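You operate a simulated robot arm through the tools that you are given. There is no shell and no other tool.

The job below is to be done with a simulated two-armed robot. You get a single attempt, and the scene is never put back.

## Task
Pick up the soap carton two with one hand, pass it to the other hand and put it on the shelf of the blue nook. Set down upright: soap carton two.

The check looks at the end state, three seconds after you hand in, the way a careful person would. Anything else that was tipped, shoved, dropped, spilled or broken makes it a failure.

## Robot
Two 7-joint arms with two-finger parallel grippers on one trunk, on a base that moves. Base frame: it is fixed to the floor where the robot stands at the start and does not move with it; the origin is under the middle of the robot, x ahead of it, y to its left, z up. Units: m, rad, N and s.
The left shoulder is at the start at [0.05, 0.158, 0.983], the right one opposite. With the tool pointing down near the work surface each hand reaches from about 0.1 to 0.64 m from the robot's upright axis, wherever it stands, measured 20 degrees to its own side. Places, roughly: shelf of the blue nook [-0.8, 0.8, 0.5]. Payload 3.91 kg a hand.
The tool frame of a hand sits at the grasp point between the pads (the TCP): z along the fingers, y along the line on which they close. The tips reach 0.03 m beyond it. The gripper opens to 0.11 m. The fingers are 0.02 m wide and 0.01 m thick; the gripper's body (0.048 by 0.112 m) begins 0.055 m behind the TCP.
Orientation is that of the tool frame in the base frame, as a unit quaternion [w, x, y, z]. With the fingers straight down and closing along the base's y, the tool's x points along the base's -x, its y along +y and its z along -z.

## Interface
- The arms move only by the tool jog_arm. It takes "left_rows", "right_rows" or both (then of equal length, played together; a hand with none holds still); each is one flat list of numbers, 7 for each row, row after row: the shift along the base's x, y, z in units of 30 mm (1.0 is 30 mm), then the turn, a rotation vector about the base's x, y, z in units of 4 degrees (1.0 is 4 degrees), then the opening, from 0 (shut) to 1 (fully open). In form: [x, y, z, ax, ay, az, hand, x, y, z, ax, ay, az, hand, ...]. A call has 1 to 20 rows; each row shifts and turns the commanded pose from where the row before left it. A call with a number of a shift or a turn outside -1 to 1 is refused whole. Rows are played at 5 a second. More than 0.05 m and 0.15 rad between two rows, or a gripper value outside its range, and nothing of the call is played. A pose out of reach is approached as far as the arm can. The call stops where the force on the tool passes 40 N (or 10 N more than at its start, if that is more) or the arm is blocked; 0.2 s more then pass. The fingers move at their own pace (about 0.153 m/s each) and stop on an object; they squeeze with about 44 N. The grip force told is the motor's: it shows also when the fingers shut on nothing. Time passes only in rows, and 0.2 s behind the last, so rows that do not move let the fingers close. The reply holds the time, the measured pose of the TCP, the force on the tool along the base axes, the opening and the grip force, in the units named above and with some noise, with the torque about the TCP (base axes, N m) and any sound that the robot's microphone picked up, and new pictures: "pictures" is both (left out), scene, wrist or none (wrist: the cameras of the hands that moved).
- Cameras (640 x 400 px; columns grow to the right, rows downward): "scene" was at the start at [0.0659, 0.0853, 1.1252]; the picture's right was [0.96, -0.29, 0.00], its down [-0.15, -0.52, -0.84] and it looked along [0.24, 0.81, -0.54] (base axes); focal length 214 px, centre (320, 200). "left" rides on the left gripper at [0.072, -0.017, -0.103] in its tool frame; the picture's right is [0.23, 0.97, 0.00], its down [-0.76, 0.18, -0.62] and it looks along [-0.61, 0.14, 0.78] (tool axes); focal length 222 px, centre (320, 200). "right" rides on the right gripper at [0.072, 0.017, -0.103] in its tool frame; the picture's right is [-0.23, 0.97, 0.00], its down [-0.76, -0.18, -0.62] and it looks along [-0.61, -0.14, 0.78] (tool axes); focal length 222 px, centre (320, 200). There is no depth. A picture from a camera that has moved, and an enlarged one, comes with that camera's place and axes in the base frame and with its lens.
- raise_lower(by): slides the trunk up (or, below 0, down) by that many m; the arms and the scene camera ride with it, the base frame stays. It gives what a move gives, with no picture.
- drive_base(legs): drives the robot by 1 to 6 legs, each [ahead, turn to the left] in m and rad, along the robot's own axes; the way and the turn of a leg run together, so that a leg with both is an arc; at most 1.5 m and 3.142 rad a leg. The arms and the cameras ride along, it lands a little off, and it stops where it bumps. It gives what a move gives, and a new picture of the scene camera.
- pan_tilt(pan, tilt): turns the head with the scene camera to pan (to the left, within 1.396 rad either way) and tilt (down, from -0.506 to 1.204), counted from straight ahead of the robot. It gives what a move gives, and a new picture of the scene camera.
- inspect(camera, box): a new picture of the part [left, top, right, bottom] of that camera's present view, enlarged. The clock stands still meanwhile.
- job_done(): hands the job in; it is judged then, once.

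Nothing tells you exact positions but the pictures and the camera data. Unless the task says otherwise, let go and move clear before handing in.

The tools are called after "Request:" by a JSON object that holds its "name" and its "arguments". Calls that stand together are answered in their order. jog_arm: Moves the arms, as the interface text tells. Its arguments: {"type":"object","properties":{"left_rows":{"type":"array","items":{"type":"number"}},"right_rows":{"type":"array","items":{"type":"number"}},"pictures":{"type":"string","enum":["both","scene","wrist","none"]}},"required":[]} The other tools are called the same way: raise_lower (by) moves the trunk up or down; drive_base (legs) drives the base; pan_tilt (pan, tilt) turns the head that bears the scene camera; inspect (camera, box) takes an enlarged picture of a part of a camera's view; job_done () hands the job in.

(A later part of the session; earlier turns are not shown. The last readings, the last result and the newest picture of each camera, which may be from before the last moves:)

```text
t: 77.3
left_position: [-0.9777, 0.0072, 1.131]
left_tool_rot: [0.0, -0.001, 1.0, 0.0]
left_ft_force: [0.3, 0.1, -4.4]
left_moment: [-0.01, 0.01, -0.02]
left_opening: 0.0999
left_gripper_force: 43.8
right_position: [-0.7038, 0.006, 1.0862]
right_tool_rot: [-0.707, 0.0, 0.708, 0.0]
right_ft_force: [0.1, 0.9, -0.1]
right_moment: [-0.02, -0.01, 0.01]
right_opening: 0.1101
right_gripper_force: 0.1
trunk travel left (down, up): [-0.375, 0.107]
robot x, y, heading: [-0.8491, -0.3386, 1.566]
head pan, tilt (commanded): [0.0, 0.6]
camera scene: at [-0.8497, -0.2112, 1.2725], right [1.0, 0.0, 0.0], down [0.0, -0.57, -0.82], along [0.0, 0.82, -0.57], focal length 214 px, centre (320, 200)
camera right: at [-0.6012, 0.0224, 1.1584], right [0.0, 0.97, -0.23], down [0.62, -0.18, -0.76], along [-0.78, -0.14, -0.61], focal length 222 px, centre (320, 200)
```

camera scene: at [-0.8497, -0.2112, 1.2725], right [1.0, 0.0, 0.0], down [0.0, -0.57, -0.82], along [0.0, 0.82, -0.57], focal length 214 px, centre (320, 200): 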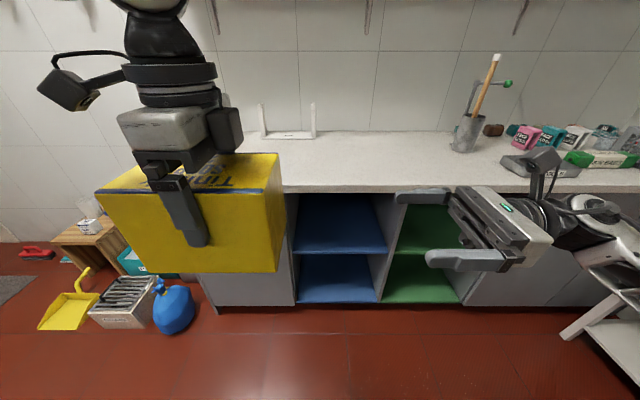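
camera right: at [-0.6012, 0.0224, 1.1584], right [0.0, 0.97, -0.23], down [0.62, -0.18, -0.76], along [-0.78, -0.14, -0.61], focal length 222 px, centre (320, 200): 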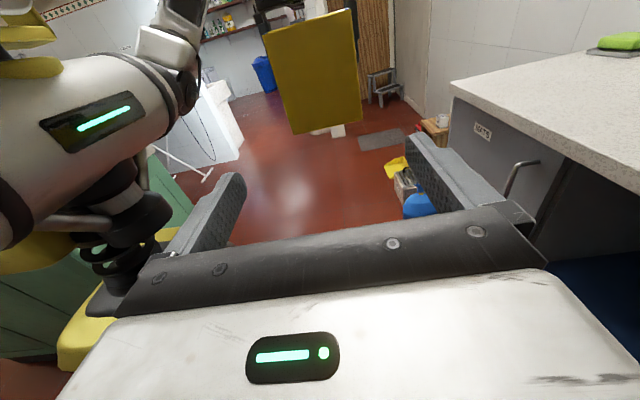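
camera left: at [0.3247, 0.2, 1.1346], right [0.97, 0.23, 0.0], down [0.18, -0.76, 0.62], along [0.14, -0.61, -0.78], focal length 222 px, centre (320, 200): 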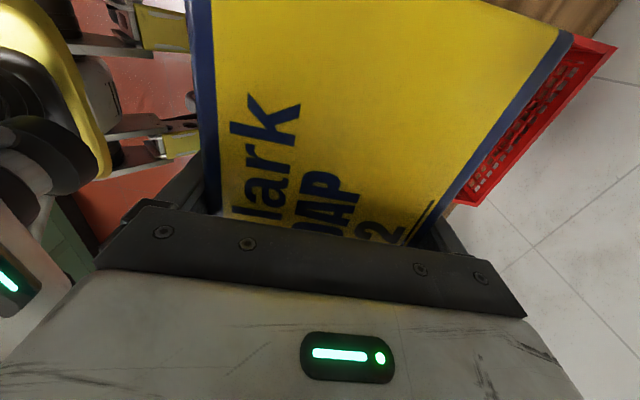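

The carton's right end is at x about −0.903, spanning y −0.043 to 0.057 and z 1.045 to 1.162, and the right hand is centred on it. I will approach until the fingertips are just short of it and check.

Request:
{"name": "jog_arm", "arguments": {"right_rows": [-0.87, 0, 0, 0, 0, 0, 1, -0.87, 0, 0, 0, 0, 0, 1, -0.87, 0, 0, 0, 0, 0, 1, -0.87, 0, 0, 0, 0, 0, 1, -0.87, 0, 0, 0, 0, 0, 1, -0.6, 0, 0, 0, 0, 0, 1, 0, 0, 0, 0, 0, 0, 1]}}

Request:
{"name": "inspect", "arguments": {"camera": "right", "box": [160, 0, 520, 260]}}

Request:
{"name": "inspect", "arguments": {"camera": "scene", "box": [80, 60, 480, 310]}}

```text
t: 78.9
left_position: [-0.9775, 0.0075, 1.1316]
left_tool_rot: [0.001, -0.001, 1.0, 0.0]
left_ft_force: [0.1, -0.7, -5.0]
left_moment: [0.02, -0.05, -0.01]
left_opening: 0.0999
left_gripper_force: 44.5
right_position: [-0.8512, 0.0078, 1.0843]
right_tool_rot: [-0.707, 0.0, 0.707, 0.0]
right_ft_force: [0.2, -0.3, 0.3]
right_moment: [0.04, 0.02, 0.0]
right_opening: 0.1101
right_gripper_force: 0.1
trunk travel left (down, up): [-0.375, 0.107]
robot x, y, heading: [-0.8477, -0.3399, 1.568]
head pan, tilt (commanded): [0.0, 0.6]
camera scene: at [-0.8497, -0.2112, 1.2725], right [1.0, 0.0, 0.0], down [0.0, -0.57, -0.82], along [0.0, 0.82, -0.57], focal length 214 px, centre (320, 200)
camera right: at [-0.7482, 0.0242, 1.1572], right [0.0, 0.97, -0.23], down [0.62, -0.18, -0.76], along [-0.78, -0.14, -0.61], focal length 222 px, centre (320, 200)
```

scene: 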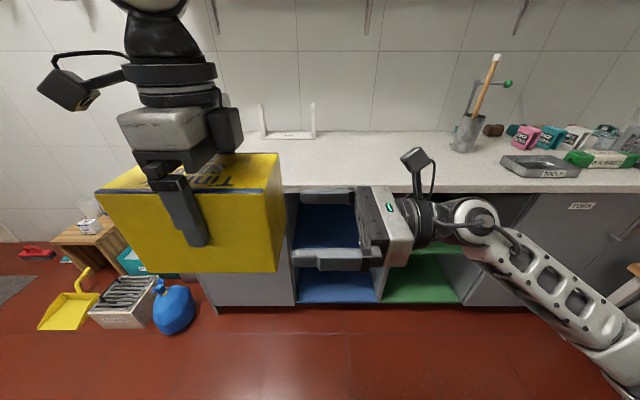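
right: 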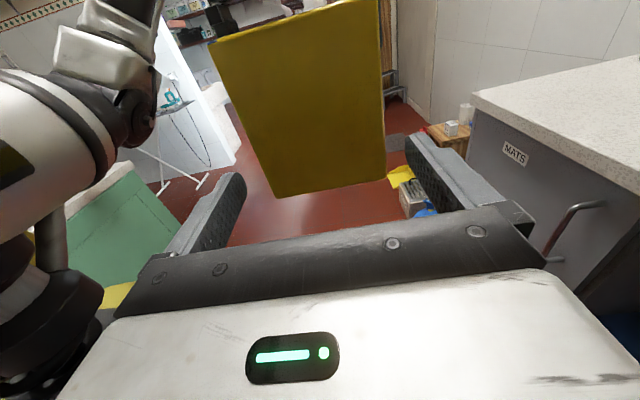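

```text
1.54 times, centred on (340, 130) of right
camera zoom: at [-0.7482, 0.0242, 1.1572], right [0.0, 0.97, -0.23], down [0.62, -0.18, -0.76], along [-0.78, -0.14, -0.61], focal length 342 px, centre (289, 308)
```

zoom: 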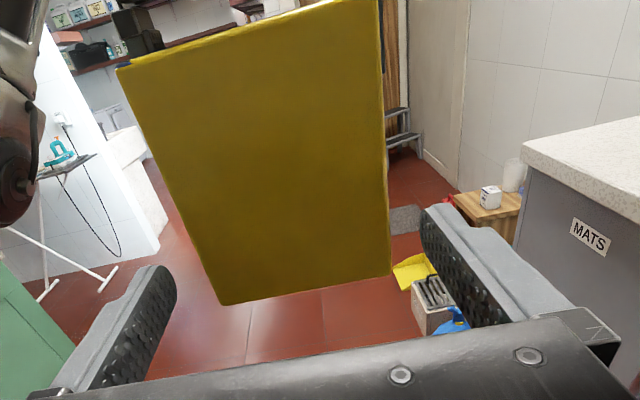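

```text
1.60 times, centred on (280, 185) of scene
camera zoom: at [-0.8497, -0.2112, 1.2725], right [1.0, 0.0, 0.0], down [0.0, -0.57, -0.82], along [0.0, 0.82, -0.57], focal length 343 px, centre (384, 224)
```

zoom: 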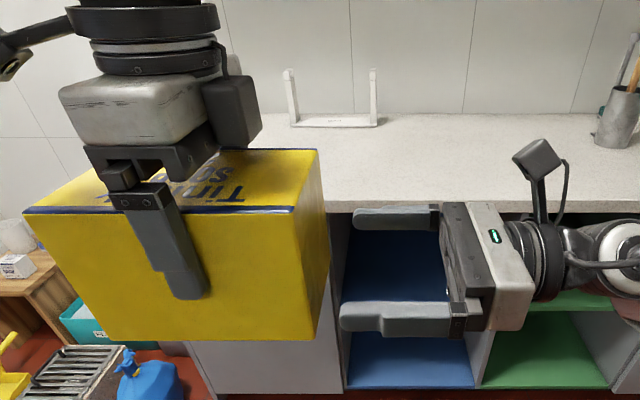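

The fingers are centred on the carton end with about 5 mm to spare each side. I will slide in until the right TCP is about 0.03 m inside the end, below and beside the left fingers.

Request:
{"name": "jog_arm", "arguments": {"right_rows": [-0.68, -0.02, 0.05, 0, 0, 0, 1, -0.68, 0, 0.05, 0, 0, 0, 1, -0.68, 0, 0.05, 0, 0, 0, 1, -0.68, 0, 0, 0, 0, 0, 1, 0, 0, 0, 0, 0, 0, 1]}}

Request:
{"name": "inspect", "arguments": {"camera": "scene", "box": [80, 60, 480, 310]}}

```text
t: 80.1
left_position: [-0.9771, 0.0057, 1.1311]
left_tool_rot: [0.001, -0.001, 1.0, 0.0]
left_ft_force: [-0.2, 0.7, -4.8]
left_moment: [0.01, -0.04, 0.02]
left_opening: 0.0999
left_gripper_force: 44.1
right_position: [-0.9324, 0.0054, 1.0904]
right_tool_rot: [-0.707, 0.001, 0.707, 0.001]
right_ft_force: [0.4, -0.7, -0.1]
right_moment: [-0.01, -0.01, 0.0]
right_opening: 0.1101
right_gripper_force: 0.0
trunk travel left (down, up): [-0.375, 0.107]
robot x, y, heading: [-0.8531, -0.3394, 1.571]
head pan, tilt (commanded): [0.0, 0.6]
camera scene: at [-0.8497, -0.2112, 1.2725], right [1.0, 0.0, 0.0], down [0.0, -0.57, -0.82], along [0.0, 0.82, -0.57], focal length 214 px, centre (320, 200)
camera right: at [-0.8309, 0.0212, 1.1626], right [0.0, 0.97, -0.23], down [0.62, -0.18, -0.76], along [-0.78, -0.14, -0.61], focal length 222 px, centre (320, 200)
```

scene: 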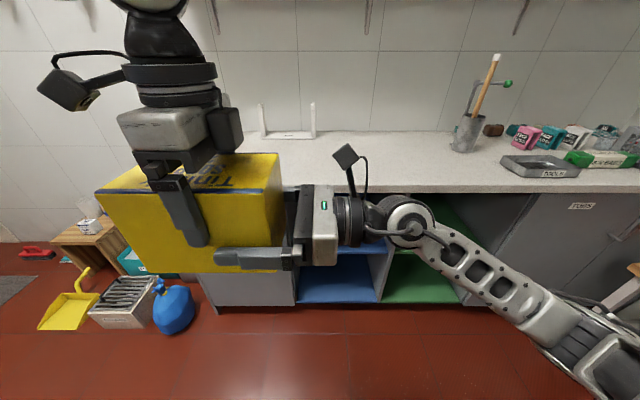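
right: 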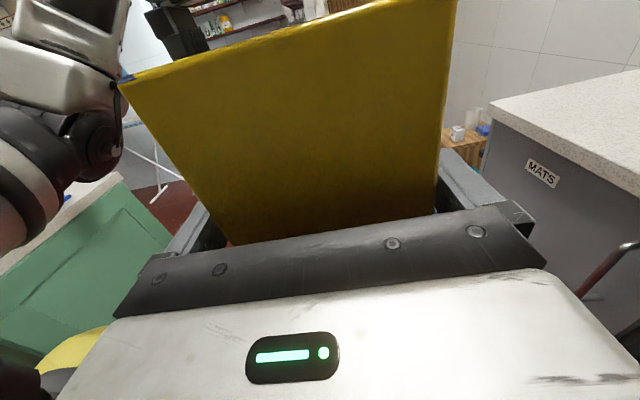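

```text
1.60 times, centred on (280, 185) of scene
camera zoom: at [-0.8497, -0.2112, 1.2725], right [1.0, 0.0, 0.0], down [0.0, -0.57, -0.82], along [0.0, 0.82, -0.57], focal length 343 px, centre (384, 224)
```

zoom: 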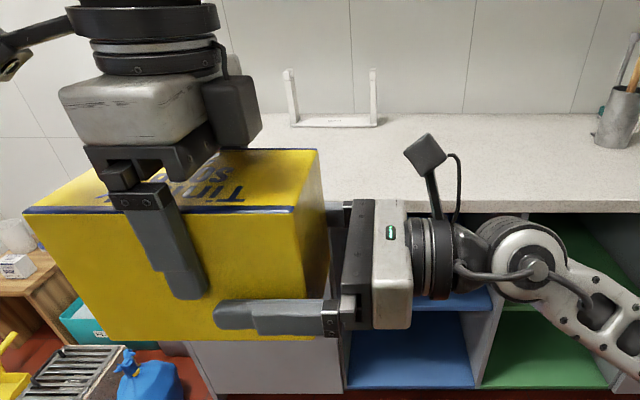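

Both fingers of the right hand straddle the carton end and the fingers of the two hands do not touch. I will close the right gripper while the left keeps holding.

Request:
{"name": "jog_arm", "arguments": {"right_rows": [0, 0, 0, 0, 0, 0, 0.8, 0, 0, 0, 0, 0, 0, 0.4, 0, 0, 0, 0, 0, 0, 0, 0, 0, 0, 0, 0, 0, 0, 0, 0, 0, 0, 0, 0, 0]}}

```text
t: 81.3
left_position: [-0.9779, 0.0069, 1.1316]
left_tool_rot: [0.001, -0.001, 1.0, -0.002]
left_ft_force: [5.3, -16.7, -3.5]
left_moment: [-0.47, -0.16, -1.26]
left_opening: 0.0998
left_gripper_force: 43.8
right_position: [-0.9329, 0.0071, 1.0903]
right_tool_rot: [-0.707, 0.001, 0.708, 0.0]
right_ft_force: [-5.7, 16.5, 1.3]
right_moment: [-0.23, -0.17, 0.51]
right_opening: 0.0998
right_gripper_force: 43.6
trunk travel left (down, up): [-0.375, 0.107]
robot x, y, heading: [-0.8503, -0.3411, 1.569]
head pan, tilt (commanded): [0.0, 0.6]
camera scene: at [-0.8497, -0.2112, 1.2725], right [1.0, 0.0, 0.0], down [0.0, -0.57, -0.82], along [0.0, 0.82, -0.57], focal length 214 px, centre (320, 200)
camera right: at [-0.8306, 0.022, 1.1624], right [0.0, 0.97, -0.23], down [0.62, -0.18, -0.76], along [-0.78, -0.14, -0.61], focal length 222 px, centre (320, 200)
```

scene: 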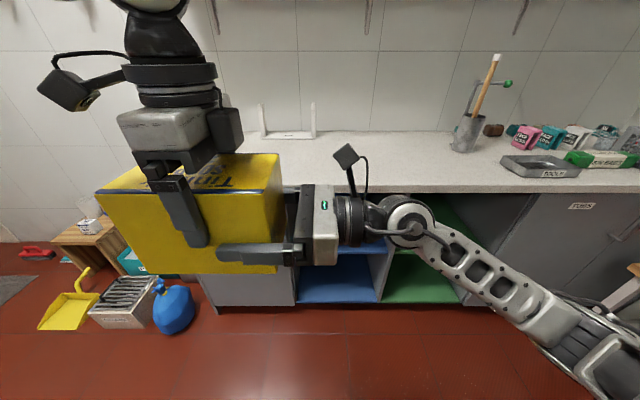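
right: 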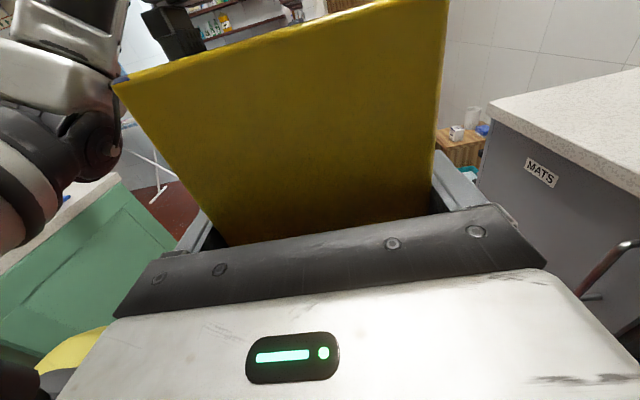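

Both hands hold the carton, with about 16 N of sideways strain between them from a 1–2 mm misalignment. I will relax that with a small right-hand shift, then open the left hand while staying still.

Request:
{"name": "jog_arm", "arguments": {"right_rows": [0, 0.05, 0, 0, 0, 0, 0, 0, 0, 0, 0, 0, 0, 0], "pictures": "none"}}

Request:
{"name": "jog_arm", "arguments": {"left_rows": [0, 0, 0, 0, 0, 0, 0.93, 0, 0, 0, 0, 0, 0, 1, 0, 0, 0, 0, 0, 0, 1, 0, 0, 0, 0, 0, 0, 1]}}

Request:
{"name": "inspect", "arguments": {"camera": "scene", "box": [80, 60, 480, 310]}}

```text
t: 81.9
left_position: [-0.9778, 0.0059, 1.1316]
left_tool_rot: [0.001, -0.001, 1.0, -0.001]
left_ft_force: [2.5, -12.3, -2.5]
left_moment: [-0.61, -0.32, -1.31]
left_opening: 0.0999
left_gripper_force: 44.0
right_position: [-0.9337, 0.0069, 1.0909]
right_tool_rot: [-0.706, 0.0, 0.708, 0.001]
right_ft_force: [-1.5, 12.8, 0.4]
right_moment: [0.09, 0.07, 0.72]
right_opening: 0.0999
right_gripper_force: 44.1
trunk travel left (down, up): [-0.375, 0.107]
robot x, y, heading: [-0.852, -0.3418, 1.571]
head pan, tilt (commanded): [0.0, 0.6]
```

```text
t: 82.9
left_position: [-0.9768, 0.0071, 1.1308]
left_tool_rot: [0.001, -0.001, 1.0, 0.0]
left_ft_force: [-0.9, 0.5, 0.0]
left_moment: [0.03, -0.03, -0.01]
left_opening: 0.1099
left_gripper_force: 0.0
right_position: [-0.9322, 0.0069, 1.091]
right_tool_rot: [-0.706, 0.0, 0.708, 0.0]
right_ft_force: [0.0, -0.2, 0.0]
right_moment: [0.0, -0.27, 0.01]
right_opening: 0.1003
right_gripper_force: 44.3
trunk travel left (down, up): [-0.375, 0.107]
robot x, y, heading: [-0.8493, -0.3394, 1.573]
head pan, tilt (commanded): [0.0, 0.6]
camera scene: at [-0.8497, -0.2112, 1.2725], right [1.0, 0.0, 0.0], down [0.0, -0.57, -0.82], along [0.0, 0.82, -0.57], focal length 214 px, centre (320, 200)
camera left: at [-1.0511, -0.0093, 1.2341], right [-0.23, 0.97, 0.0], down [0.76, 0.18, 0.62], along [0.61, 0.14, -0.78], focal length 222 px, centre (320, 200)
```

scene: 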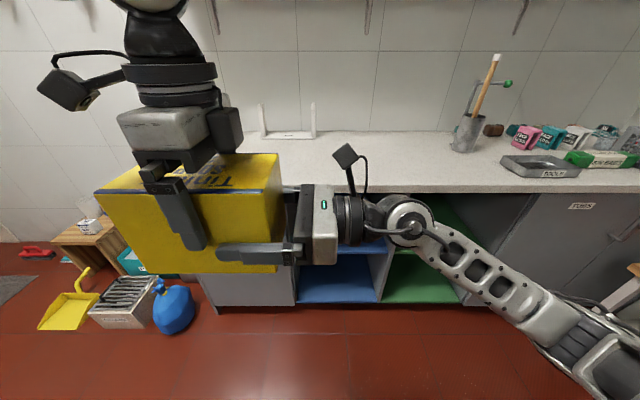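
left: 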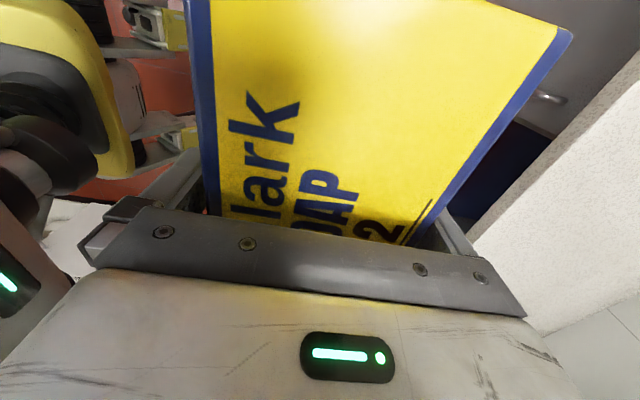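

```text
1.60 times, centred on (280, 185) of scene
camera zoom: at [-0.8497, -0.2112, 1.2725], right [1.0, 0.0, 0.0], down [0.0, -0.57, -0.82], along [0.0, 0.82, -0.57], focal length 343 px, centre (384, 224)
```

zoom: 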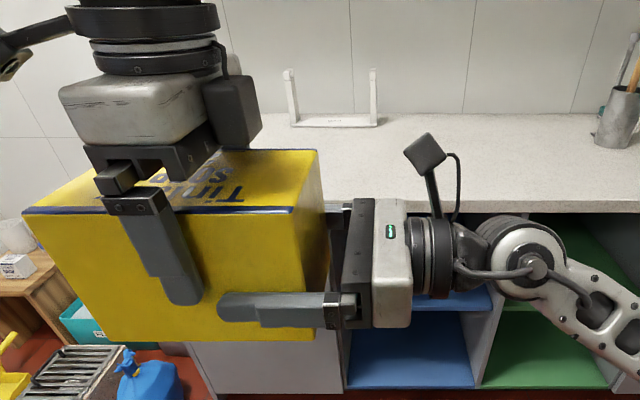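

The right hand now holds the carton alone. I will lift the left hand straight up off it and then move it back out of the way.

Request:
{"name": "jog_arm", "arguments": {"left_rows": [0, 0, 0.5, 0, 0, 0, 1, 0, 0, 0.7, 0, 0, 0, 1, 0, 0, 0.8, 0, 0, 0, 1, 0, 0, 0.8, 0, 0, 0, 1, 0, 0, 0.8, 0, 0, 0, 1, 0, 0, 0, 0, 0, 0, 1]}}

```text
t: 84.3
left_position: [-0.979, 0.0066, 1.2386]
left_tool_rot: [0.001, -0.001, 1.0, 0.0]
left_ft_force: [0.8, 0.3, -0.2]
left_moment: [0.01, -0.01, 0.01]
left_opening: 0.11
left_gripper_force: 0.1
right_position: [-0.9327, 0.0069, 1.0886]
right_tool_rot: [0.707, 0.0, -0.707, 0.0]
right_ft_force: [-0.6, -0.3, 0.2]
right_moment: [-0.03, -0.23, 0.02]
right_opening: 0.0998
right_gripper_force: 44.1
trunk travel left (down, up): [-0.375, 0.107]
robot x, y, heading: [-0.8494, -0.3391, 1.572]
head pan, tilt (commanded): [0.0, 0.6]
camera scene: at [-0.8497, -0.2114, 1.2726], right [1.0, 0.0, 0.0], down [0.0, -0.56, -0.83], along [0.0, 0.83, -0.56], focal length 214 px, centre (320, 200)
camera left: at [-1.0521, -0.0088, 1.3418], right [-0.23, 0.97, 0.0], down [0.76, 0.18, 0.63], along [0.61, 0.14, -0.78], focal length 222 px, centre (320, 200)
```

scene: 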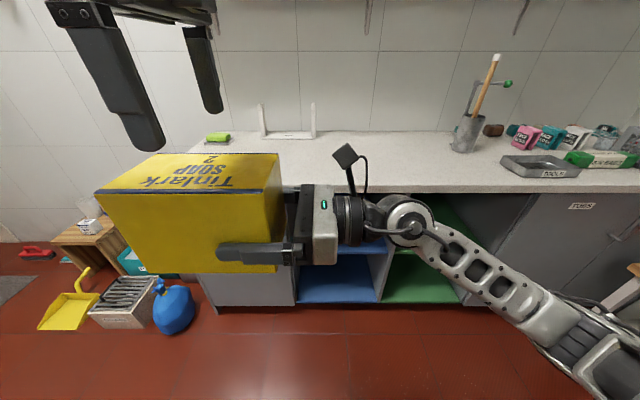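
left: 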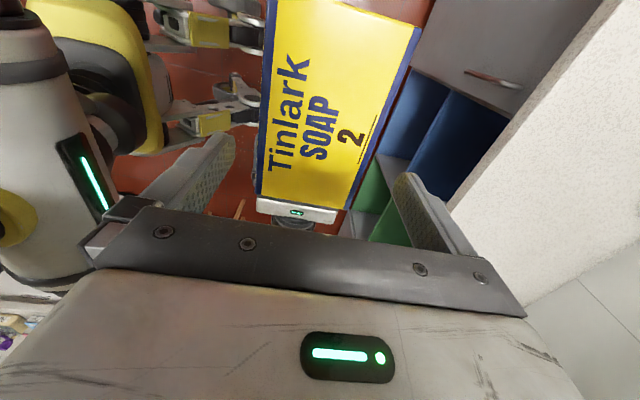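

The handover worked; the carton sits level in the right hand. I will park the left hand back and to the left.

Request:
{"name": "jog_arm", "arguments": {"left_rows": [-0.8, -0.8, 0, 0, 0, 0, 1, -0.8, -0.8, 0, 0, 0, 0, 1, -0.8, -0.8, 0, 0, 0, 0, 1, -0.8, -0.8, 0, 0, 0, 0, 1, -0.8, -0.8, 0, 0, 0, 0, 1, 0, 0, 0, 0, 0, 0, 1], "pictures": "scene"}}

```text
t: 85.7
left_position: [-1.0986, -0.1108, 1.2379]
left_tool_rot: [0.001, 0.0, 1.0, -0.001]
left_ft_force: [0.4, -0.3, 0.3]
left_moment: [-0.02, 0.02, 0.03]
left_opening: 0.11
left_gripper_force: 0.1
right_position: [-0.9332, 0.0069, 1.0899]
right_tool_rot: [-0.707, 0.0, 0.707, 0.0]
right_ft_force: [0.7, -0.5, 0.0]
right_moment: [-0.01, -0.24, 0.0]
right_opening: 0.1002
right_gripper_force: 44.0
trunk travel left (down, up): [-0.375, 0.107]
robot x, y, heading: [-0.847, -0.3362, 1.569]
head pan, tilt (commanded): [0.0, 0.6]
camera scene: at [-0.8496, -0.2111, 1.2725], right [1.0, 0.0, 0.0], down [0.0, -0.57, -0.82], along [0.0, 0.82, -0.57], focal length 214 px, centre (320, 200)
```

scene: 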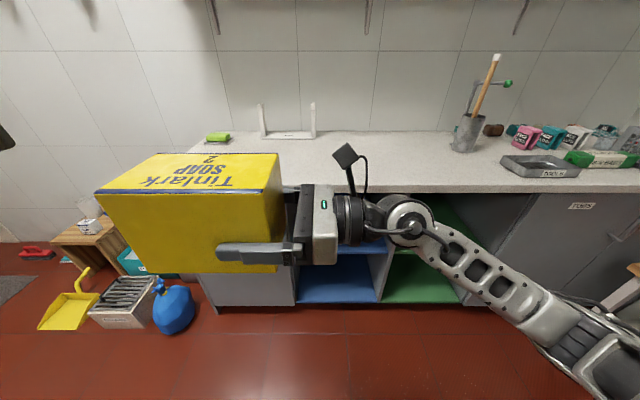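

The right hand carries the load steadily. Now I will turn it 80° toward the nook, keeping the carton level and above counter height.

Request:
{"name": "jog_arm", "arguments": {"right_rows": [0.305, 0.19, -0.1, 0, 0, -1, 0, 0.305, 0.19, -0.1, 0, 0, -1, 0, 0.305, 0.19, -0.1, 0, 0, -1, 0, 0.305, 0.19, -0.1, 0, 0, -1, 0, 0.305, 0.19, -0.1, 0, 0, -1, 0, 0.305, 0.19, -0.1, 0, 0, -1, 0, 0.305, 0.19, -0.1, 0, 0, -1, 0, 0.305, 0.19, -0.1, 0, 0, -1, 0, 0.305, 0.19, -0.1, 0, 0, -1, 0, 0.305, 0.19, -0.1, 0, 0, -1, 0, 0.305, 0.19, -0.1, 0, 0, -1, 0, 0.305, 0.19, -0.1, 0, 0, -1, 0, 0.305, 0.19, -0.1, 0, 0, -1, 0, 0.305, 0.19, -0.1, 0, 0, -1, 0, 0.305, 0.19, -0.1, 0, 0, -1, 0, 0.305, 0.19, -0.1, 0, 0, -1, 0, 0.305, 0.19, -0.1, 0, 0, -1, 0, 0.305, 0.19, -0.1, 0, 0, -1, 0, 0.305, 0.19, -0.1, 0, 0, -1, 0, 0.305, 0.19, -0.1, 0, 0, -1, 0]}}

```text
t: 89.2
left_position: [-1.0987, -0.1111, 1.2394]
left_tool_rot: [0.001, -0.001, 1.0, 0.0]
left_ft_force: [-0.2, 0.3, -1.3]
left_moment: [0.01, -0.04, -0.02]
left_opening: 0.1098
left_gripper_force: 0.1
right_position: [-0.7577, 0.1026, 1.0115]
right_tool_rot: [-0.52, 0.323, 0.666, 0.427]
right_ft_force: [-0.5, -0.1, -0.1]
right_moment: [-0.22, -0.07, -0.03]
right_opening: 0.1
right_gripper_force: 43.9
trunk travel left (down, up): [-0.375, 0.107]
robot x, y, heading: [-0.8511, -0.3359, 1.576]
head pan, tilt (commanded): [0.0, 0.6]
stopped in row 17 (right hand): the arm was blocked; the commanded pose is now the measured one
camera scene: at [-0.8499, -0.2112, 1.2725], right [1.0, 0.0, 0.0], down [0.0, -0.57, -0.82], along [0.0, 0.82, -0.57], focal length 214 px, centre (320, 200)
camera right: at [-0.7185, 0.0138, 1.0948], right [0.91, 0.42, 0.01], down [0.29, -0.63, -0.72], along [-0.3, 0.66, -0.69], focal length 222 px, centre (320, 200)
```

scene: 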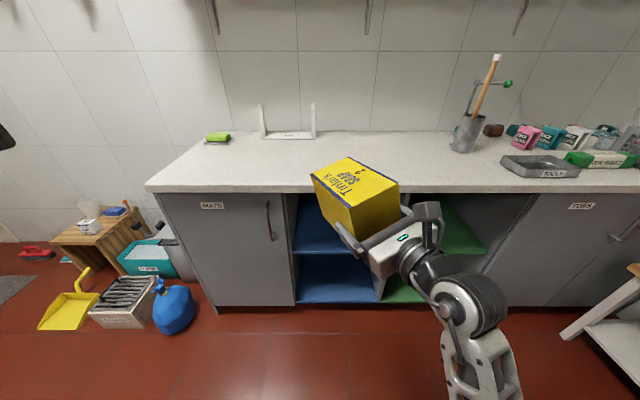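
right: 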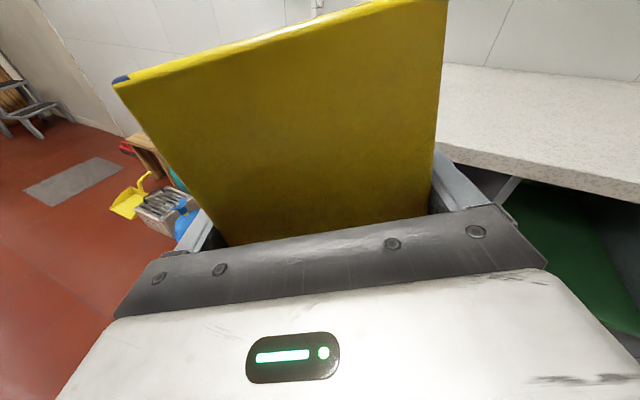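

The arm was blocked near the end of the turn because I came too close to the body, and the carton is now tilted about 14° in the hand's frame. I will move the hand forward and right first, as in the dry run, and then correct the tilt.

Request:
{"name": "jog_arm", "arguments": {"right_rows": [0.4, 0.7, 0.1, 0, 0, 0, 0, 0.4, 0.7, 0.1, 0, 0, 0, 0, 0.4, 0.7, 0.1, 0, 0, 0, 0, 0.4, 0.7, 0.1, 0, 0, 0, 0, 0, 0, 0, 0, 0, 0, 0]}}

```text
t: 90.4
left_position: [-1.0994, -0.1111, 1.2376]
left_tool_rot: [0.001, -0.001, 1.0, 0.0]
left_ft_force: [-0.6, 0.5, 0.0]
left_moment: [0.03, -0.02, -0.02]
left_opening: 0.11
left_gripper_force: 0.1
right_position: [-0.7105, 0.187, 1.0238]
right_tool_rot: [-0.521, 0.323, 0.664, 0.428]
right_ft_force: [0.3, 0.2, 0.3]
right_moment: [-0.19, -0.14, 0.01]
right_opening: 0.1002
right_gripper_force: 44.0
trunk travel left (down, up): [-0.375, 0.107]
robot x, y, heading: [-0.8494, -0.3426, 1.565]
head pan, tilt (commanded): [0.0, 0.6]
camera scene: at [-0.8496, -0.2111, 1.2725], right [1.0, 0.0, 0.0], down [0.0, -0.57, -0.82], along [0.0, 0.82, -0.57], focal length 214 px, centre (320, 200)
camera right: at [-0.6709, 0.0978, 1.1073], right [0.91, 0.42, 0.01], down [0.29, -0.63, -0.72], along [-0.3, 0.66, -0.69], focal length 222 px, centre (320, 200)
```

scene: 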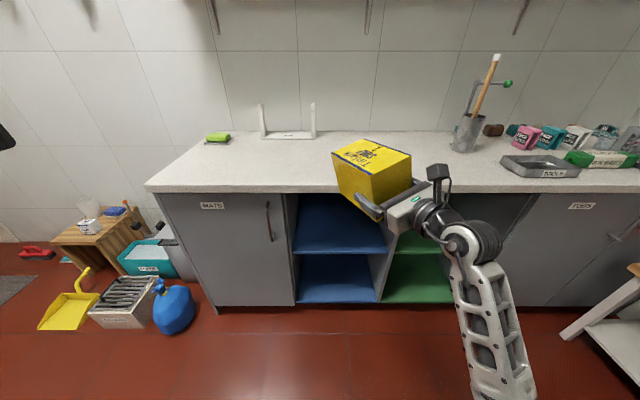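
right: 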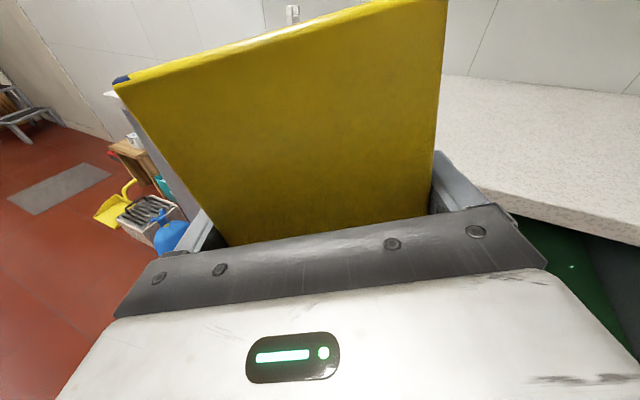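

That freed the arm and the carton has not slipped in the grip. Now I will apply the remaining turn and level the carton.

Request:
{"name": "jog_arm", "arguments": {"right_rows": [0, 0.05, 0, 0.076, 0.4525, -0.79, 0, 0, 0.05, 0, 0.076, 0.4525, -0.79, 0, 0, 0.05, 0, 0.076, 0.4525, -0.79, 0, 0, 0.05, 0, 0.076, 0.4525, -0.79, 0, 0, 0.05, 0, 0.076, 0.4525, -0.79, 0, 0, 0.05, 0, 0.076, 0.4525, -0.79, 0, 0, 0.05, 0, 0.076, 0.4525, -0.79, 0, 0, 0.05, 0, 0.076, 0.4525, -0.79, 0, 0, 0, 0, 0, 0, 0, 0]}}

```text
t: 91.5
left_position: [-1.1001, -0.11, 1.2386]
left_tool_rot: [0.002, -0.001, 1.0, -0.001]
left_ft_force: [-0.7, 1.0, -0.5]
left_moment: [-0.04, -0.05, 0.04]
left_opening: 0.1102
left_gripper_force: 0.0
right_position: [-0.6486, 0.2019, 1.0355]
right_tool_rot: [-0.435, 0.358, 0.618, 0.549]
right_ft_force: [0.4, -0.5, -0.5]
right_moment: [-0.23, -0.07, 0.0]
right_opening: 0.0997
right_gripper_force: 44.5
right hand out of reach, approached as far as the arm can: row 5
trunk travel left (down, up): [-0.375, 0.107]
robot x, y, heading: [-0.8532, -0.3383, 1.569]
head pan, tilt (commanded): [0.0, 0.6]
stopped in row 5 (right hand): the arm was blocked; the commanded pose is now the measured one
camera scene: at [-0.8498, -0.211, 1.2725], right [1.0, 0.0, 0.0], down [0.0, -0.57, -0.82], along [0.0, 0.82, -0.57], focal length 214 px, centre (320, 200)
camera right: at [-0.6466, 0.0985, 1.1114], right [0.98, 0.15, 0.15], down [0.21, -0.61, -0.76], along [-0.02, 0.77, -0.63], focal length 222 px, centre (320, 200)
```

scene: 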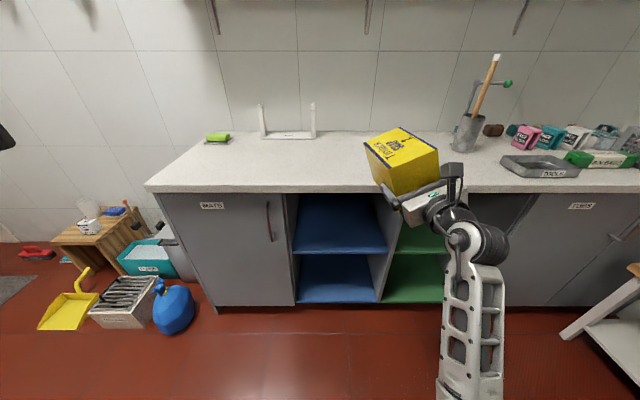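
right: 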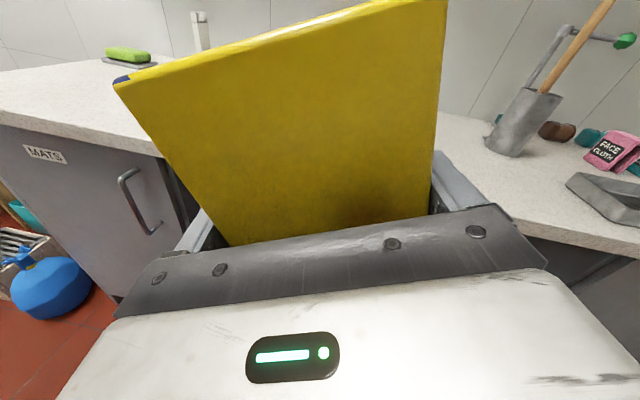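

The arm ran into a joint limit because its elbow took a different configuration than in the dry run. I will retrace to the left-pointing pose at the right side and then follow the same path the dry run used.

Request:
{"name": "jog_arm", "arguments": {"right_rows": [0.08, -0.287, 0.09, -0.212, 0.204, 1, 0, 0.08, -0.287, 0.09, -0.212, 0.204, 1, 0, 0.08, -0.287, 0.09, -0.212, 0.204, 1, 0, 0.08, -0.287, 0.09, -0.212, 0.204, 1, 0, 0.08, -0.287, 0.09, -0.212, 0.204, 1, 0, 0.08, -0.287, 0.09, -0.212, 0.204, 1, 0, 0.08, -0.287, 0.09, -0.212, 0.204, 1, 0, 0.08, -0.287, 0.09, -0.212, 0.204, 1, 0, 0.08, -0.287, 0.09, -0.212, 0.204, 1, 0, 0.08, -0.287, 0.09, -0.212, 0.204, 1, 0, 0.08, -0.287, 0.09, -0.212, 0.204, 1, 0, 0.08, -0.287, 0.09, -0.212, 0.204, 1, 0, 0.08, -0.287, 0.09, -0.212, 0.204, 1, 0, 0.08, -0.287, 0.09, -0.212, 0.204, 1, 0, 0.08, -0.287, 0.09, -0.212, 0.204, 1, 0, 0.08, -0.287, 0.09, -0.212, 0.204, 1, 0, 0.08, -0.287, 0.09, -0.212, 0.204, 1, 0, 0.08, -0.287, 0.09, -0.212, 0.204, 1, 0, 0.08, -0.287, 0.09, -0.212, 0.204, 1, 0, 0.08, -0.287, 0.09, -0.212, 0.204, 1, 0]}}

```text
t: 95.7
left_position: [-1.0992, -0.1104, 1.2397]
left_tool_rot: [0.001, -0.001, 1.0, 0.001]
left_ft_force: [0.1, 0.3, -1.1]
left_moment: [0.0, -0.01, -0.01]
left_opening: 0.1099
left_gripper_force: 0.0
right_position: [-0.6018, 0.029, 1.0899]
right_tool_rot: [0.709, -0.004, -0.706, 0.0]
right_ft_force: [0.0, 0.0, -0.4]
right_moment: [-0.02, -0.26, -0.02]
right_opening: 0.0997
right_gripper_force: 43.4
trunk travel left (down, up): [-0.375, 0.107]
robot x, y, heading: [-0.8491, -0.3431, 1.569]
head pan, tilt (commanded): [0.0, 0.6]
camera scene: at [-0.8494, -0.2111, 1.2725], right [1.0, 0.0, 0.0], down [0.0, -0.57, -0.82], along [0.0, 0.82, -0.57], focal length 214 px, centre (320, 200)
camera right: at [-0.4994, 0.0454, 1.1614], right [0.0, 0.97, -0.23], down [0.62, -0.18, -0.76], along [-0.79, -0.14, -0.6], focal length 222 px, centre (320, 200)
```

scene: 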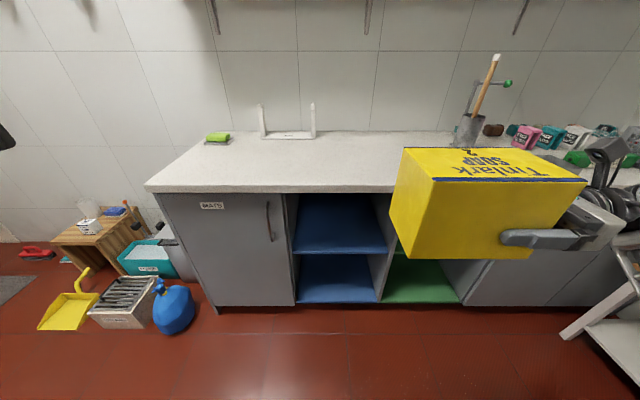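
right: 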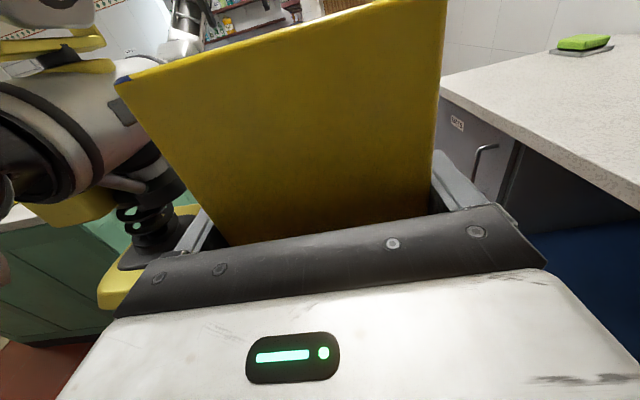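

I am back at the dry-run start with the carton level. I will follow the dry-run path in stages, watching the elbow.

Request:
{"name": "jog_arm", "arguments": {"right_rows": [0.38, -0.15, 0.18, 0, 0, 0, 0, 0.38, -0.15, 0.18, 0, 0, 0, 0, -0.2, 0.3, -0.25, 0, 0, -1, 0, -0.2, 0.3, -0.25, 0, 0, -1, 0, -0.2, 0.3, -0.25, 0, 0, -1, 0, -0.2, 0.3, -0.25, 0, 0, -1, 0, -0.2, 0.3, -0.25, 0, 0, -1, 0, -0.2, 0.3, -0.25, 0, 0, -1, 0, -0.2, 0.3, -0.25, 0, 0, -1, 0, -0.2, 0.3, -0.25, 0, 0, -1, 0, -0.2, 0.3, -0.25, 0, 0, -1, 0, -0.2, 0.3, -0.25, 0, 0, -1, 0]}}

```text
t: 98.3
left_position: [-1.0981, -0.1114, 1.2382]
left_tool_rot: [0.001, -0.001, 1.0, 0.0]
left_ft_force: [-0.8, -0.1, -1.5]
left_moment: [0.03, -0.03, -0.01]
left_opening: 0.1102
left_gripper_force: 0.2
right_position: [-0.6379, 0.1101, 1.0272]
right_tool_rot: [0.666, -0.245, -0.662, -0.242]
right_ft_force: [0.3, -0.4, -5.6]
right_moment: [-0.19, -0.22, 0.0]
right_opening: 0.0999
right_gripper_force: 43.6
trunk travel left (down, up): [-0.375, 0.107]
robot x, y, heading: [-0.8502, -0.3416, 1.571]
head pan, tilt (commanded): [0.0, 0.6]
camera scene: at [-0.8494, -0.211, 1.2725], right [1.0, 0.0, 0.0], down [0.0, -0.57, -0.82], along [0.0, 0.82, -0.57], focal length 214 px, centre (320, 200)
camera right: at [-0.5492, 0.0557, 1.0985], right [0.63, 0.74, -0.23], down [0.35, -0.54, -0.76], along [-0.69, 0.4, -0.6], focal length 222 px, centre (320, 200)
```

scene: 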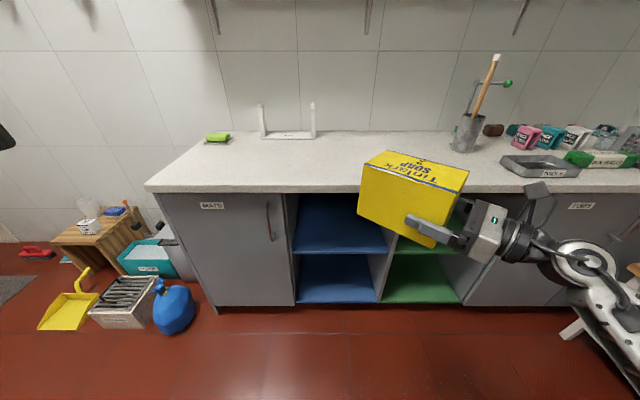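
right: 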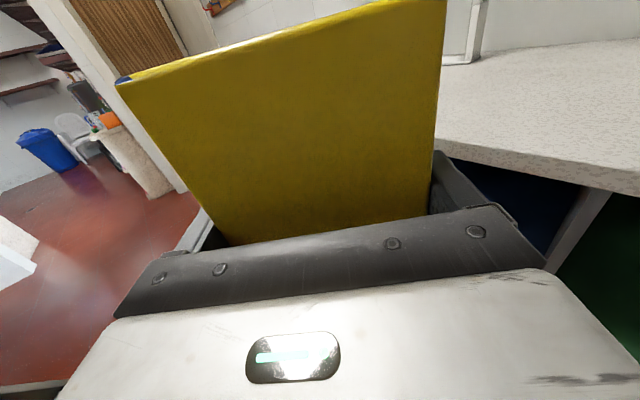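

The turn is on track and the carton stays level. I will continue with the second half.

Request:
{"name": "jog_arm", "arguments": {"right_rows": [-0.2, 0.3, -0.25, 0, 0, -1, 0, -0.2, 0.3, -0.25, 0, 0, -1, 0, -0.2, 0.3, -0.25, 0, 0, -1, 0, -0.2, 0.3, -0.25, 0, 0, -1, 0, -0.2, 0.3, -0.25, 0, 0, -1, 0, -0.2, 0.3, -0.25, 0, 0, -1, 0]}}

```text
t: 99.7
left_position: [-1.0997, -0.1114, 1.2386]
left_tool_rot: [0.001, -0.001, 1.0, 0.0]
left_ft_force: [0.0, 0.1, -0.1]
left_moment: [-0.02, -0.01, -0.02]
left_opening: 0.11
left_gripper_force: 0.0
right_position: [-0.6748, 0.1634, 0.9813]
right_tool_rot: [0.6, -0.378, -0.597, -0.376]
right_ft_force: [0.0, 0.4, -3.8]
right_moment: [-0.25, -0.1, -0.02]
right_opening: 0.1001
right_gripper_force: 43.9
trunk travel left (down, up): [-0.375, 0.107]
robot x, y, heading: [-0.8494, -0.3396, 1.572]
head pan, tilt (commanded): [0.0, 0.6]
camera scene: at [-0.8497, -0.2109, 1.2725], right [1.0, 0.0, 0.0], down [0.0, -0.57, -0.82], along [0.0, 0.82, -0.57], focal length 214 px, centre (320, 200)
camera right: at [-0.6159, 0.0781, 1.0527], right [0.88, 0.42, -0.23], down [0.1, -0.64, -0.76], along [-0.47, 0.64, -0.6], focal length 222 px, centre (320, 200)
```

scene: 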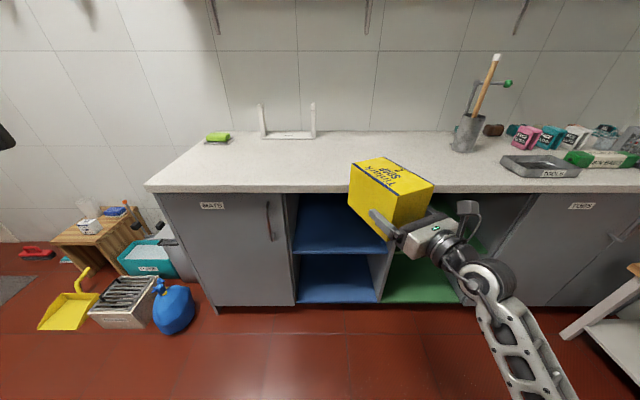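
right: 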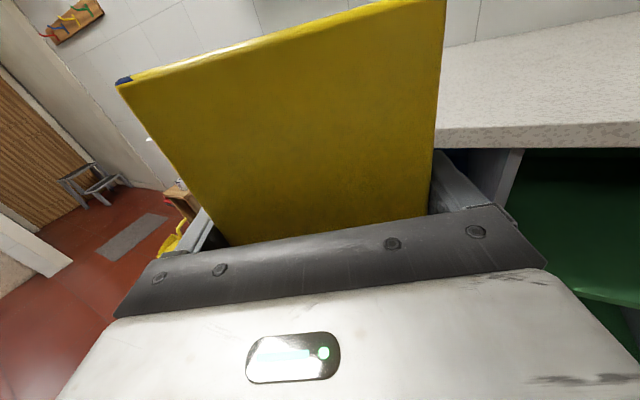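

The forearm hangs a little lower than in the dry run, so I will continue in small steps while extending forward, keeping the carton bottom above counter height.

Request:
{"name": "jog_arm", "arguments": {"right_rows": [-0.2, 0.5, 0.05, 0, 0, -0.8, 0, -0.2, 0.5, 0.05, 0, 0, -0.8, 0, -0.2, 0.5, 0.05, 0, 0, -0.8, 0, -0.2, 0.5, 0.05, 0, 0, -0.8, 0]}}

```text
t: 100.7
left_position: [-1.0988, -0.1114, 1.2377]
left_tool_rot: [0.001, 0.0, 1.0, 0.0]
left_ft_force: [0.3, 0.4, -0.2]
left_moment: [0.02, 0.01, -0.01]
left_opening: 0.1101
left_gripper_force: 0.0
right_position: [-0.6959, 0.2278, 1.0019]
right_tool_rot: [0.557, -0.433, -0.546, -0.453]
right_ft_force: [1.3, 0.3, -3.7]
right_moment: [-0.25, -0.04, 0.02]
right_opening: 0.1
right_gripper_force: 44.0
trunk travel left (down, up): [-0.375, 0.107]
robot x, y, heading: [-0.8511, -0.341, 1.571]
head pan, tilt (commanded): [0.0, 0.6]
camera scene: at [-0.8497, -0.2108, 1.2725], right [1.0, 0.0, 0.0], down [0.0, -0.57, -0.82], along [0.0, 0.82, -0.57], focal length 214 px, centre (320, 200)
camera right: at [-0.6581, 0.1271, 1.071], right [0.95, 0.22, -0.22], down [-0.04, -0.62, -0.78], along [-0.3, 0.75, -0.58], focal length 222 px, centre (320, 200)
```

scene: 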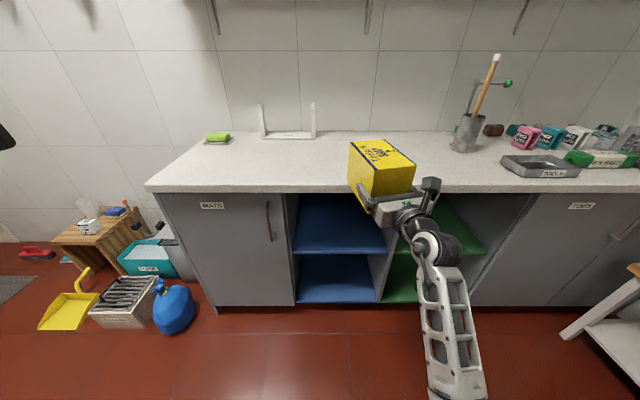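
right: 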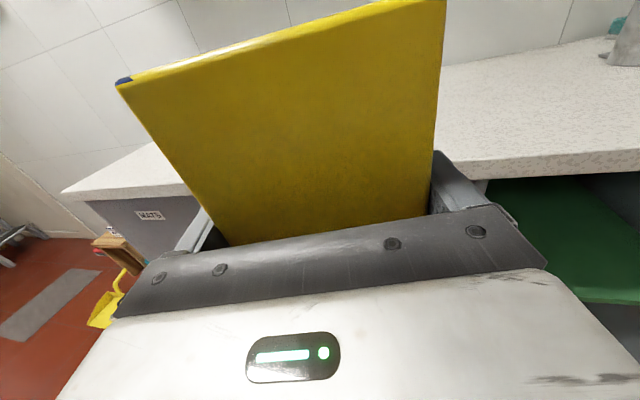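

Only about 12° of turn remains and there was no block this time. I will finish it carefully.

Request:
{"name": "jog_arm", "arguments": {"right_rows": [-0.2, 0.1, -0.1, -0.1, 0, -0.8, 0, -0.2, 0.1, -0.1, -0.1, 0, -0.8, 0, -0.2, 0.1, -0.1, -0.1, 0, -0.8, 0, -0.2, 0.1, -0.1, -0.1, 0, -0.7, 0]}}

```text
t: 101.2
left_position: [-1.0997, -0.1106, 1.2389]
left_tool_rot: [0.0, -0.001, 1.0, 0.002]
left_ft_force: [0.4, -0.1, 0.7]
left_moment: [-0.02, 0.02, 0.01]
left_opening: 0.11
left_gripper_force: 0.1
right_position: [-0.6495, 0.2383, 0.9974]
right_tool_rot: [-0.477, 0.412, 0.565, 0.532]
right_ft_force: [1.0, 0.0, -5.1]
right_moment: [-0.23, -0.05, 0.0]
right_opening: 0.0999
right_gripper_force: 43.9
right hand out of reach, approached as far as the arm can: row 2
trunk travel left (down, up): [-0.375, 0.107]
robot x, y, heading: [-0.8496, -0.3409, 1.575]
head pan, tilt (commanded): [0.0, 0.6]
stopped in row 2 (right hand): the arm was blocked; the commanded pose is now the measured one
camera scene: at [-0.8496, -0.2109, 1.2725], right [1.0, 0.0, 0.0], down [0.0, -0.57, -0.82], along [0.0, 0.82, -0.57], focal length 214 px, centre (320, 200)
camera right: at [-0.6382, 0.1327, 1.0693], right [0.99, 0.1, -0.02], down [0.04, -0.6, -0.8], along [-0.09, 0.79, -0.61], focal length 222 px, centre (320, 200)
```

scene: 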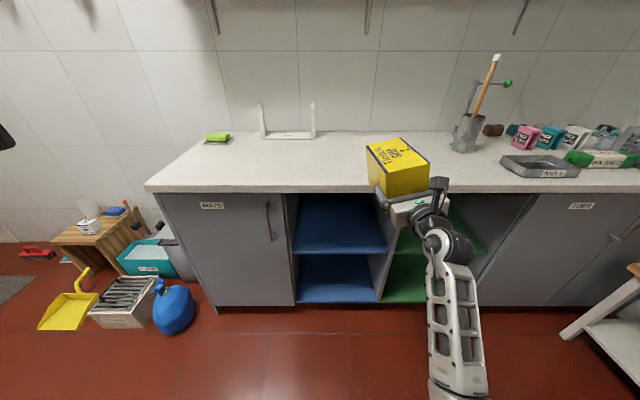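
right: 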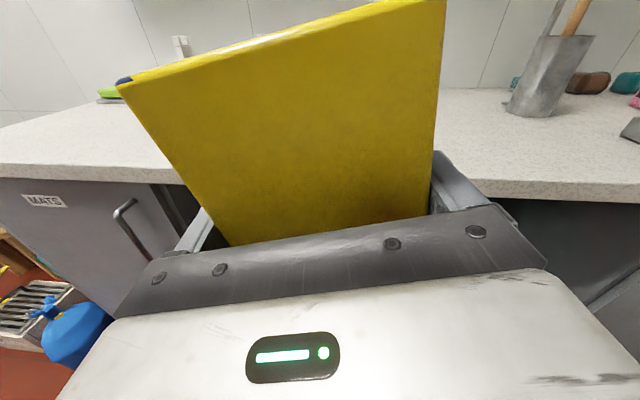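

The last 12° of turn is blocked in this elbow configuration, but about 30° left of forward works well. I will level the carton at that angle and turn the base right by the same amount instead, so the hand still enters the nook squarely.

Request:
{"name": "jog_arm", "arguments": {"right_rows": [-0.04, -0.283, -0.03, -0.154, 0.348, 0.758, 0, -0.04, -0.283, -0.03, -0.154, 0.348, 0.758, 0, -0.04, -0.283, -0.03, -0.154, 0.348, 0.758, 0, -0.04, -0.283, -0.03, -0.154, 0.348, 0.758, 0, -0.04, -0.283, -0.03, -0.154, 0.348, 0.758, 0, -0.04, -0.283, -0.03, -0.154, 0.348, 0.758, 0, -0.04, -0.283, -0.03, -0.154, 0.348, 0.758, 0, -0.04, -0.283, -0.03, -0.154, 0.348, 0.758, 0, 0, 0, 0, 0, 0, 0, 0]}}

```text
t: 103.2
left_position: [-1.0989, -0.1109, 1.238]
left_tool_rot: [0.001, -0.001, 1.0, 0.001]
left_ft_force: [0.6, -0.2, -0.2]
left_moment: [-0.03, 0.01, -0.03]
left_opening: 0.1096
left_gripper_force: 0.0
right_position: [-0.6588, 0.1692, 0.9887]
right_tool_rot: [0.614, -0.355, -0.611, -0.352]
right_ft_force: [-0.4, 0.8, -5.5]
right_moment: [-0.19, -0.12, -0.01]
right_opening: 0.0998
right_gripper_force: 44.0
trunk travel left (down, up): [-0.375, 0.107]
robot x, y, heading: [-0.8515, -0.3396, 1.567]
head pan, tilt (commanded): [0.0, 0.6]
camera scene: at [-0.8494, -0.2109, 1.2725], right [1.0, 0.0, 0.0], down [0.0, -0.57, -0.82], along [0.0, 0.82, -0.57], focal length 214 px, centre (320, 200)
camera right: at [-0.5932, 0.0871, 1.0619], right [0.84, 0.49, -0.23], down [0.15, -0.63, -0.76], along [-0.52, 0.61, -0.61], focal length 222 px, centre (320, 200)
```

scene: 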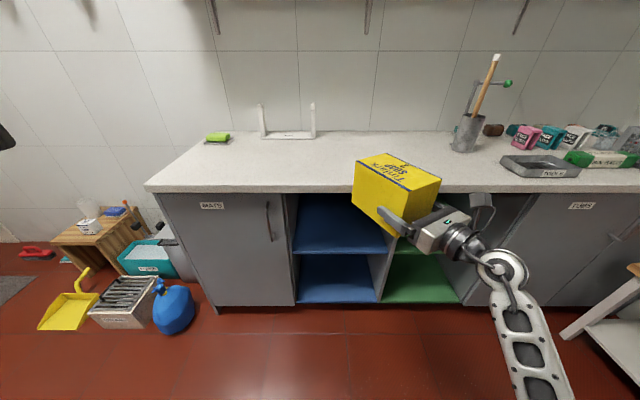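
right: 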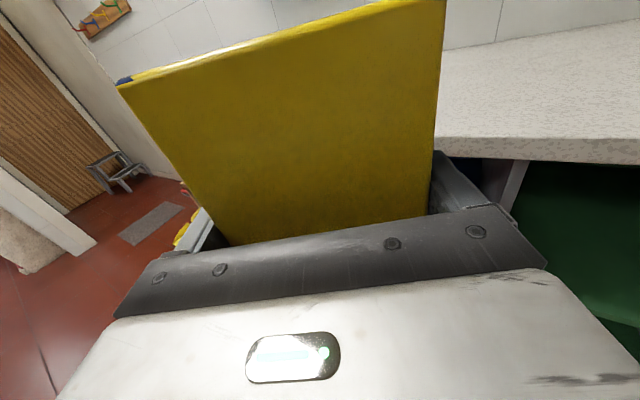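

The carton is level again, pointing about 30° left of forward. I will move the base to about [−1.0, −0.1] with heading 60°, so the hand points straight into the nook, raising the trunk first to keep the carton well above the counter while manoeuvring.

Request:
{"name": "raise_lower", "arguments": {"by": 0.08}}

Request:
{"name": "drive_base", "arguments": {"legs": [[0.0, 0.54], [0.28, 0.0]]}}

Request:
{"name": "drive_base", "arguments": {"legs": [[0.0, -1.06]]}}

```text
t: 104.4
left_position: [-1.0985, -0.1117, 1.3189]
left_tool_rot: [0.0, -0.002, 1.0, -0.001]
left_ft_force: [0.1, 0.5, 0.1]
left_moment: [0.01, -0.03, 0.01]
left_opening: 0.1101
left_gripper_force: 0.0
right_position: [-0.6585, 0.1701, 1.0709]
right_tool_rot: [0.613, -0.355, -0.611, -0.353]
right_ft_force: [0.7, 0.2, -5.1]
right_moment: [-0.19, -0.06, 0.04]
right_opening: 0.0999
right_gripper_force: 44.0
trunk travel left (down, up): [-0.455, 0.027]
robot x, y, heading: [-0.8474, -0.3405, 1.573]
head pan, tilt (commanded): [0.0, 0.6]
```

```text
t: 107.8
left_position: [-1.3237, -0.0326, 1.3179]
left_tool_rot: [0.002, -0.267, 0.964, 0.001]
left_ft_force: [-0.3, -0.4, -0.5]
left_moment: [-0.03, 0.03, 0.01]
left_opening: 0.1098
left_gripper_force: 0.0
right_position: [-1.0912, 0.434, 1.0697]
right_tool_rot: [0.684, -0.18, -0.684, -0.178]
right_ft_force: [0.0, 0.8, -4.9]
right_moment: [-0.14, -0.18, -0.03]
right_opening: 0.0999
right_gripper_force: 43.7
trunk travel left (down, up): [-0.455, 0.027]
robot x, y, heading: [-0.9943, -0.1023, 2.109]
head pan, tilt (commanded): [0.0, 0.6]
camera scene: at [-1.0584, 0.01, 1.3524], right [0.86, 0.51, 0.0], down [0.29, -0.49, -0.82], along [-0.42, 0.71, -0.57], focal length 214 px, centre (320, 200)
```

scene: 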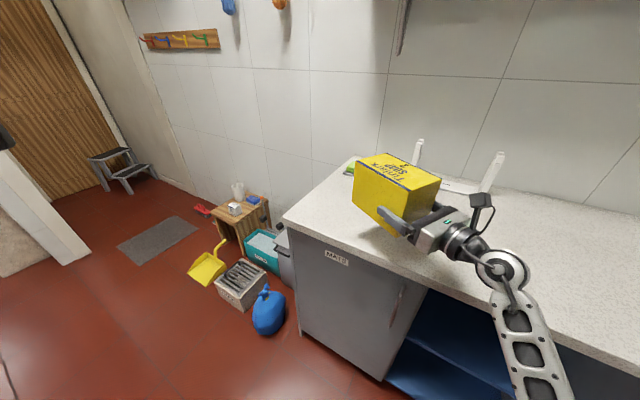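

```text
t: 110.9
left_position: [-1.092, 0.222, 1.3189]
left_tool_rot: [0.001, 0.259, 0.966, -0.001]
left_ft_force: [-0.9, 0.8, 0.3]
left_moment: [0.01, -0.02, 0.01]
left_opening: 0.1101
left_gripper_force: 0.1
right_position: [-0.5708, 0.2419, 1.0702]
right_tool_rot: [-0.5, 0.502, 0.497, 0.501]
right_ft_force: [-0.5, -0.5, -4.8]
right_moment: [-0.24, -0.01, 0.05]
right_opening: 0.1001
right_gripper_force: 44.3
trunk travel left (down, up): [-0.455, 0.027]
robot x, y, heading: [-0.9927, -0.1018, 1.043]
head pan, tilt (commanded): [0.0, 0.6]
camera scene: at [-0.9268, 0.0101, 1.3525], right [0.86, -0.5, 0.0], down [-0.28, -0.49, -0.82], along [0.41, 0.71, -0.57], focal length 214 px, centre (320, 200)
```

scene: 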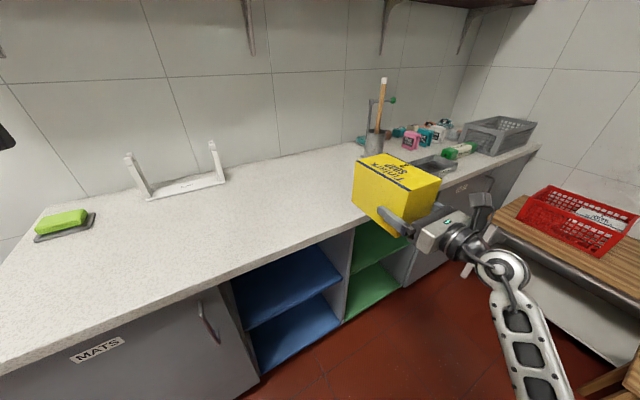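

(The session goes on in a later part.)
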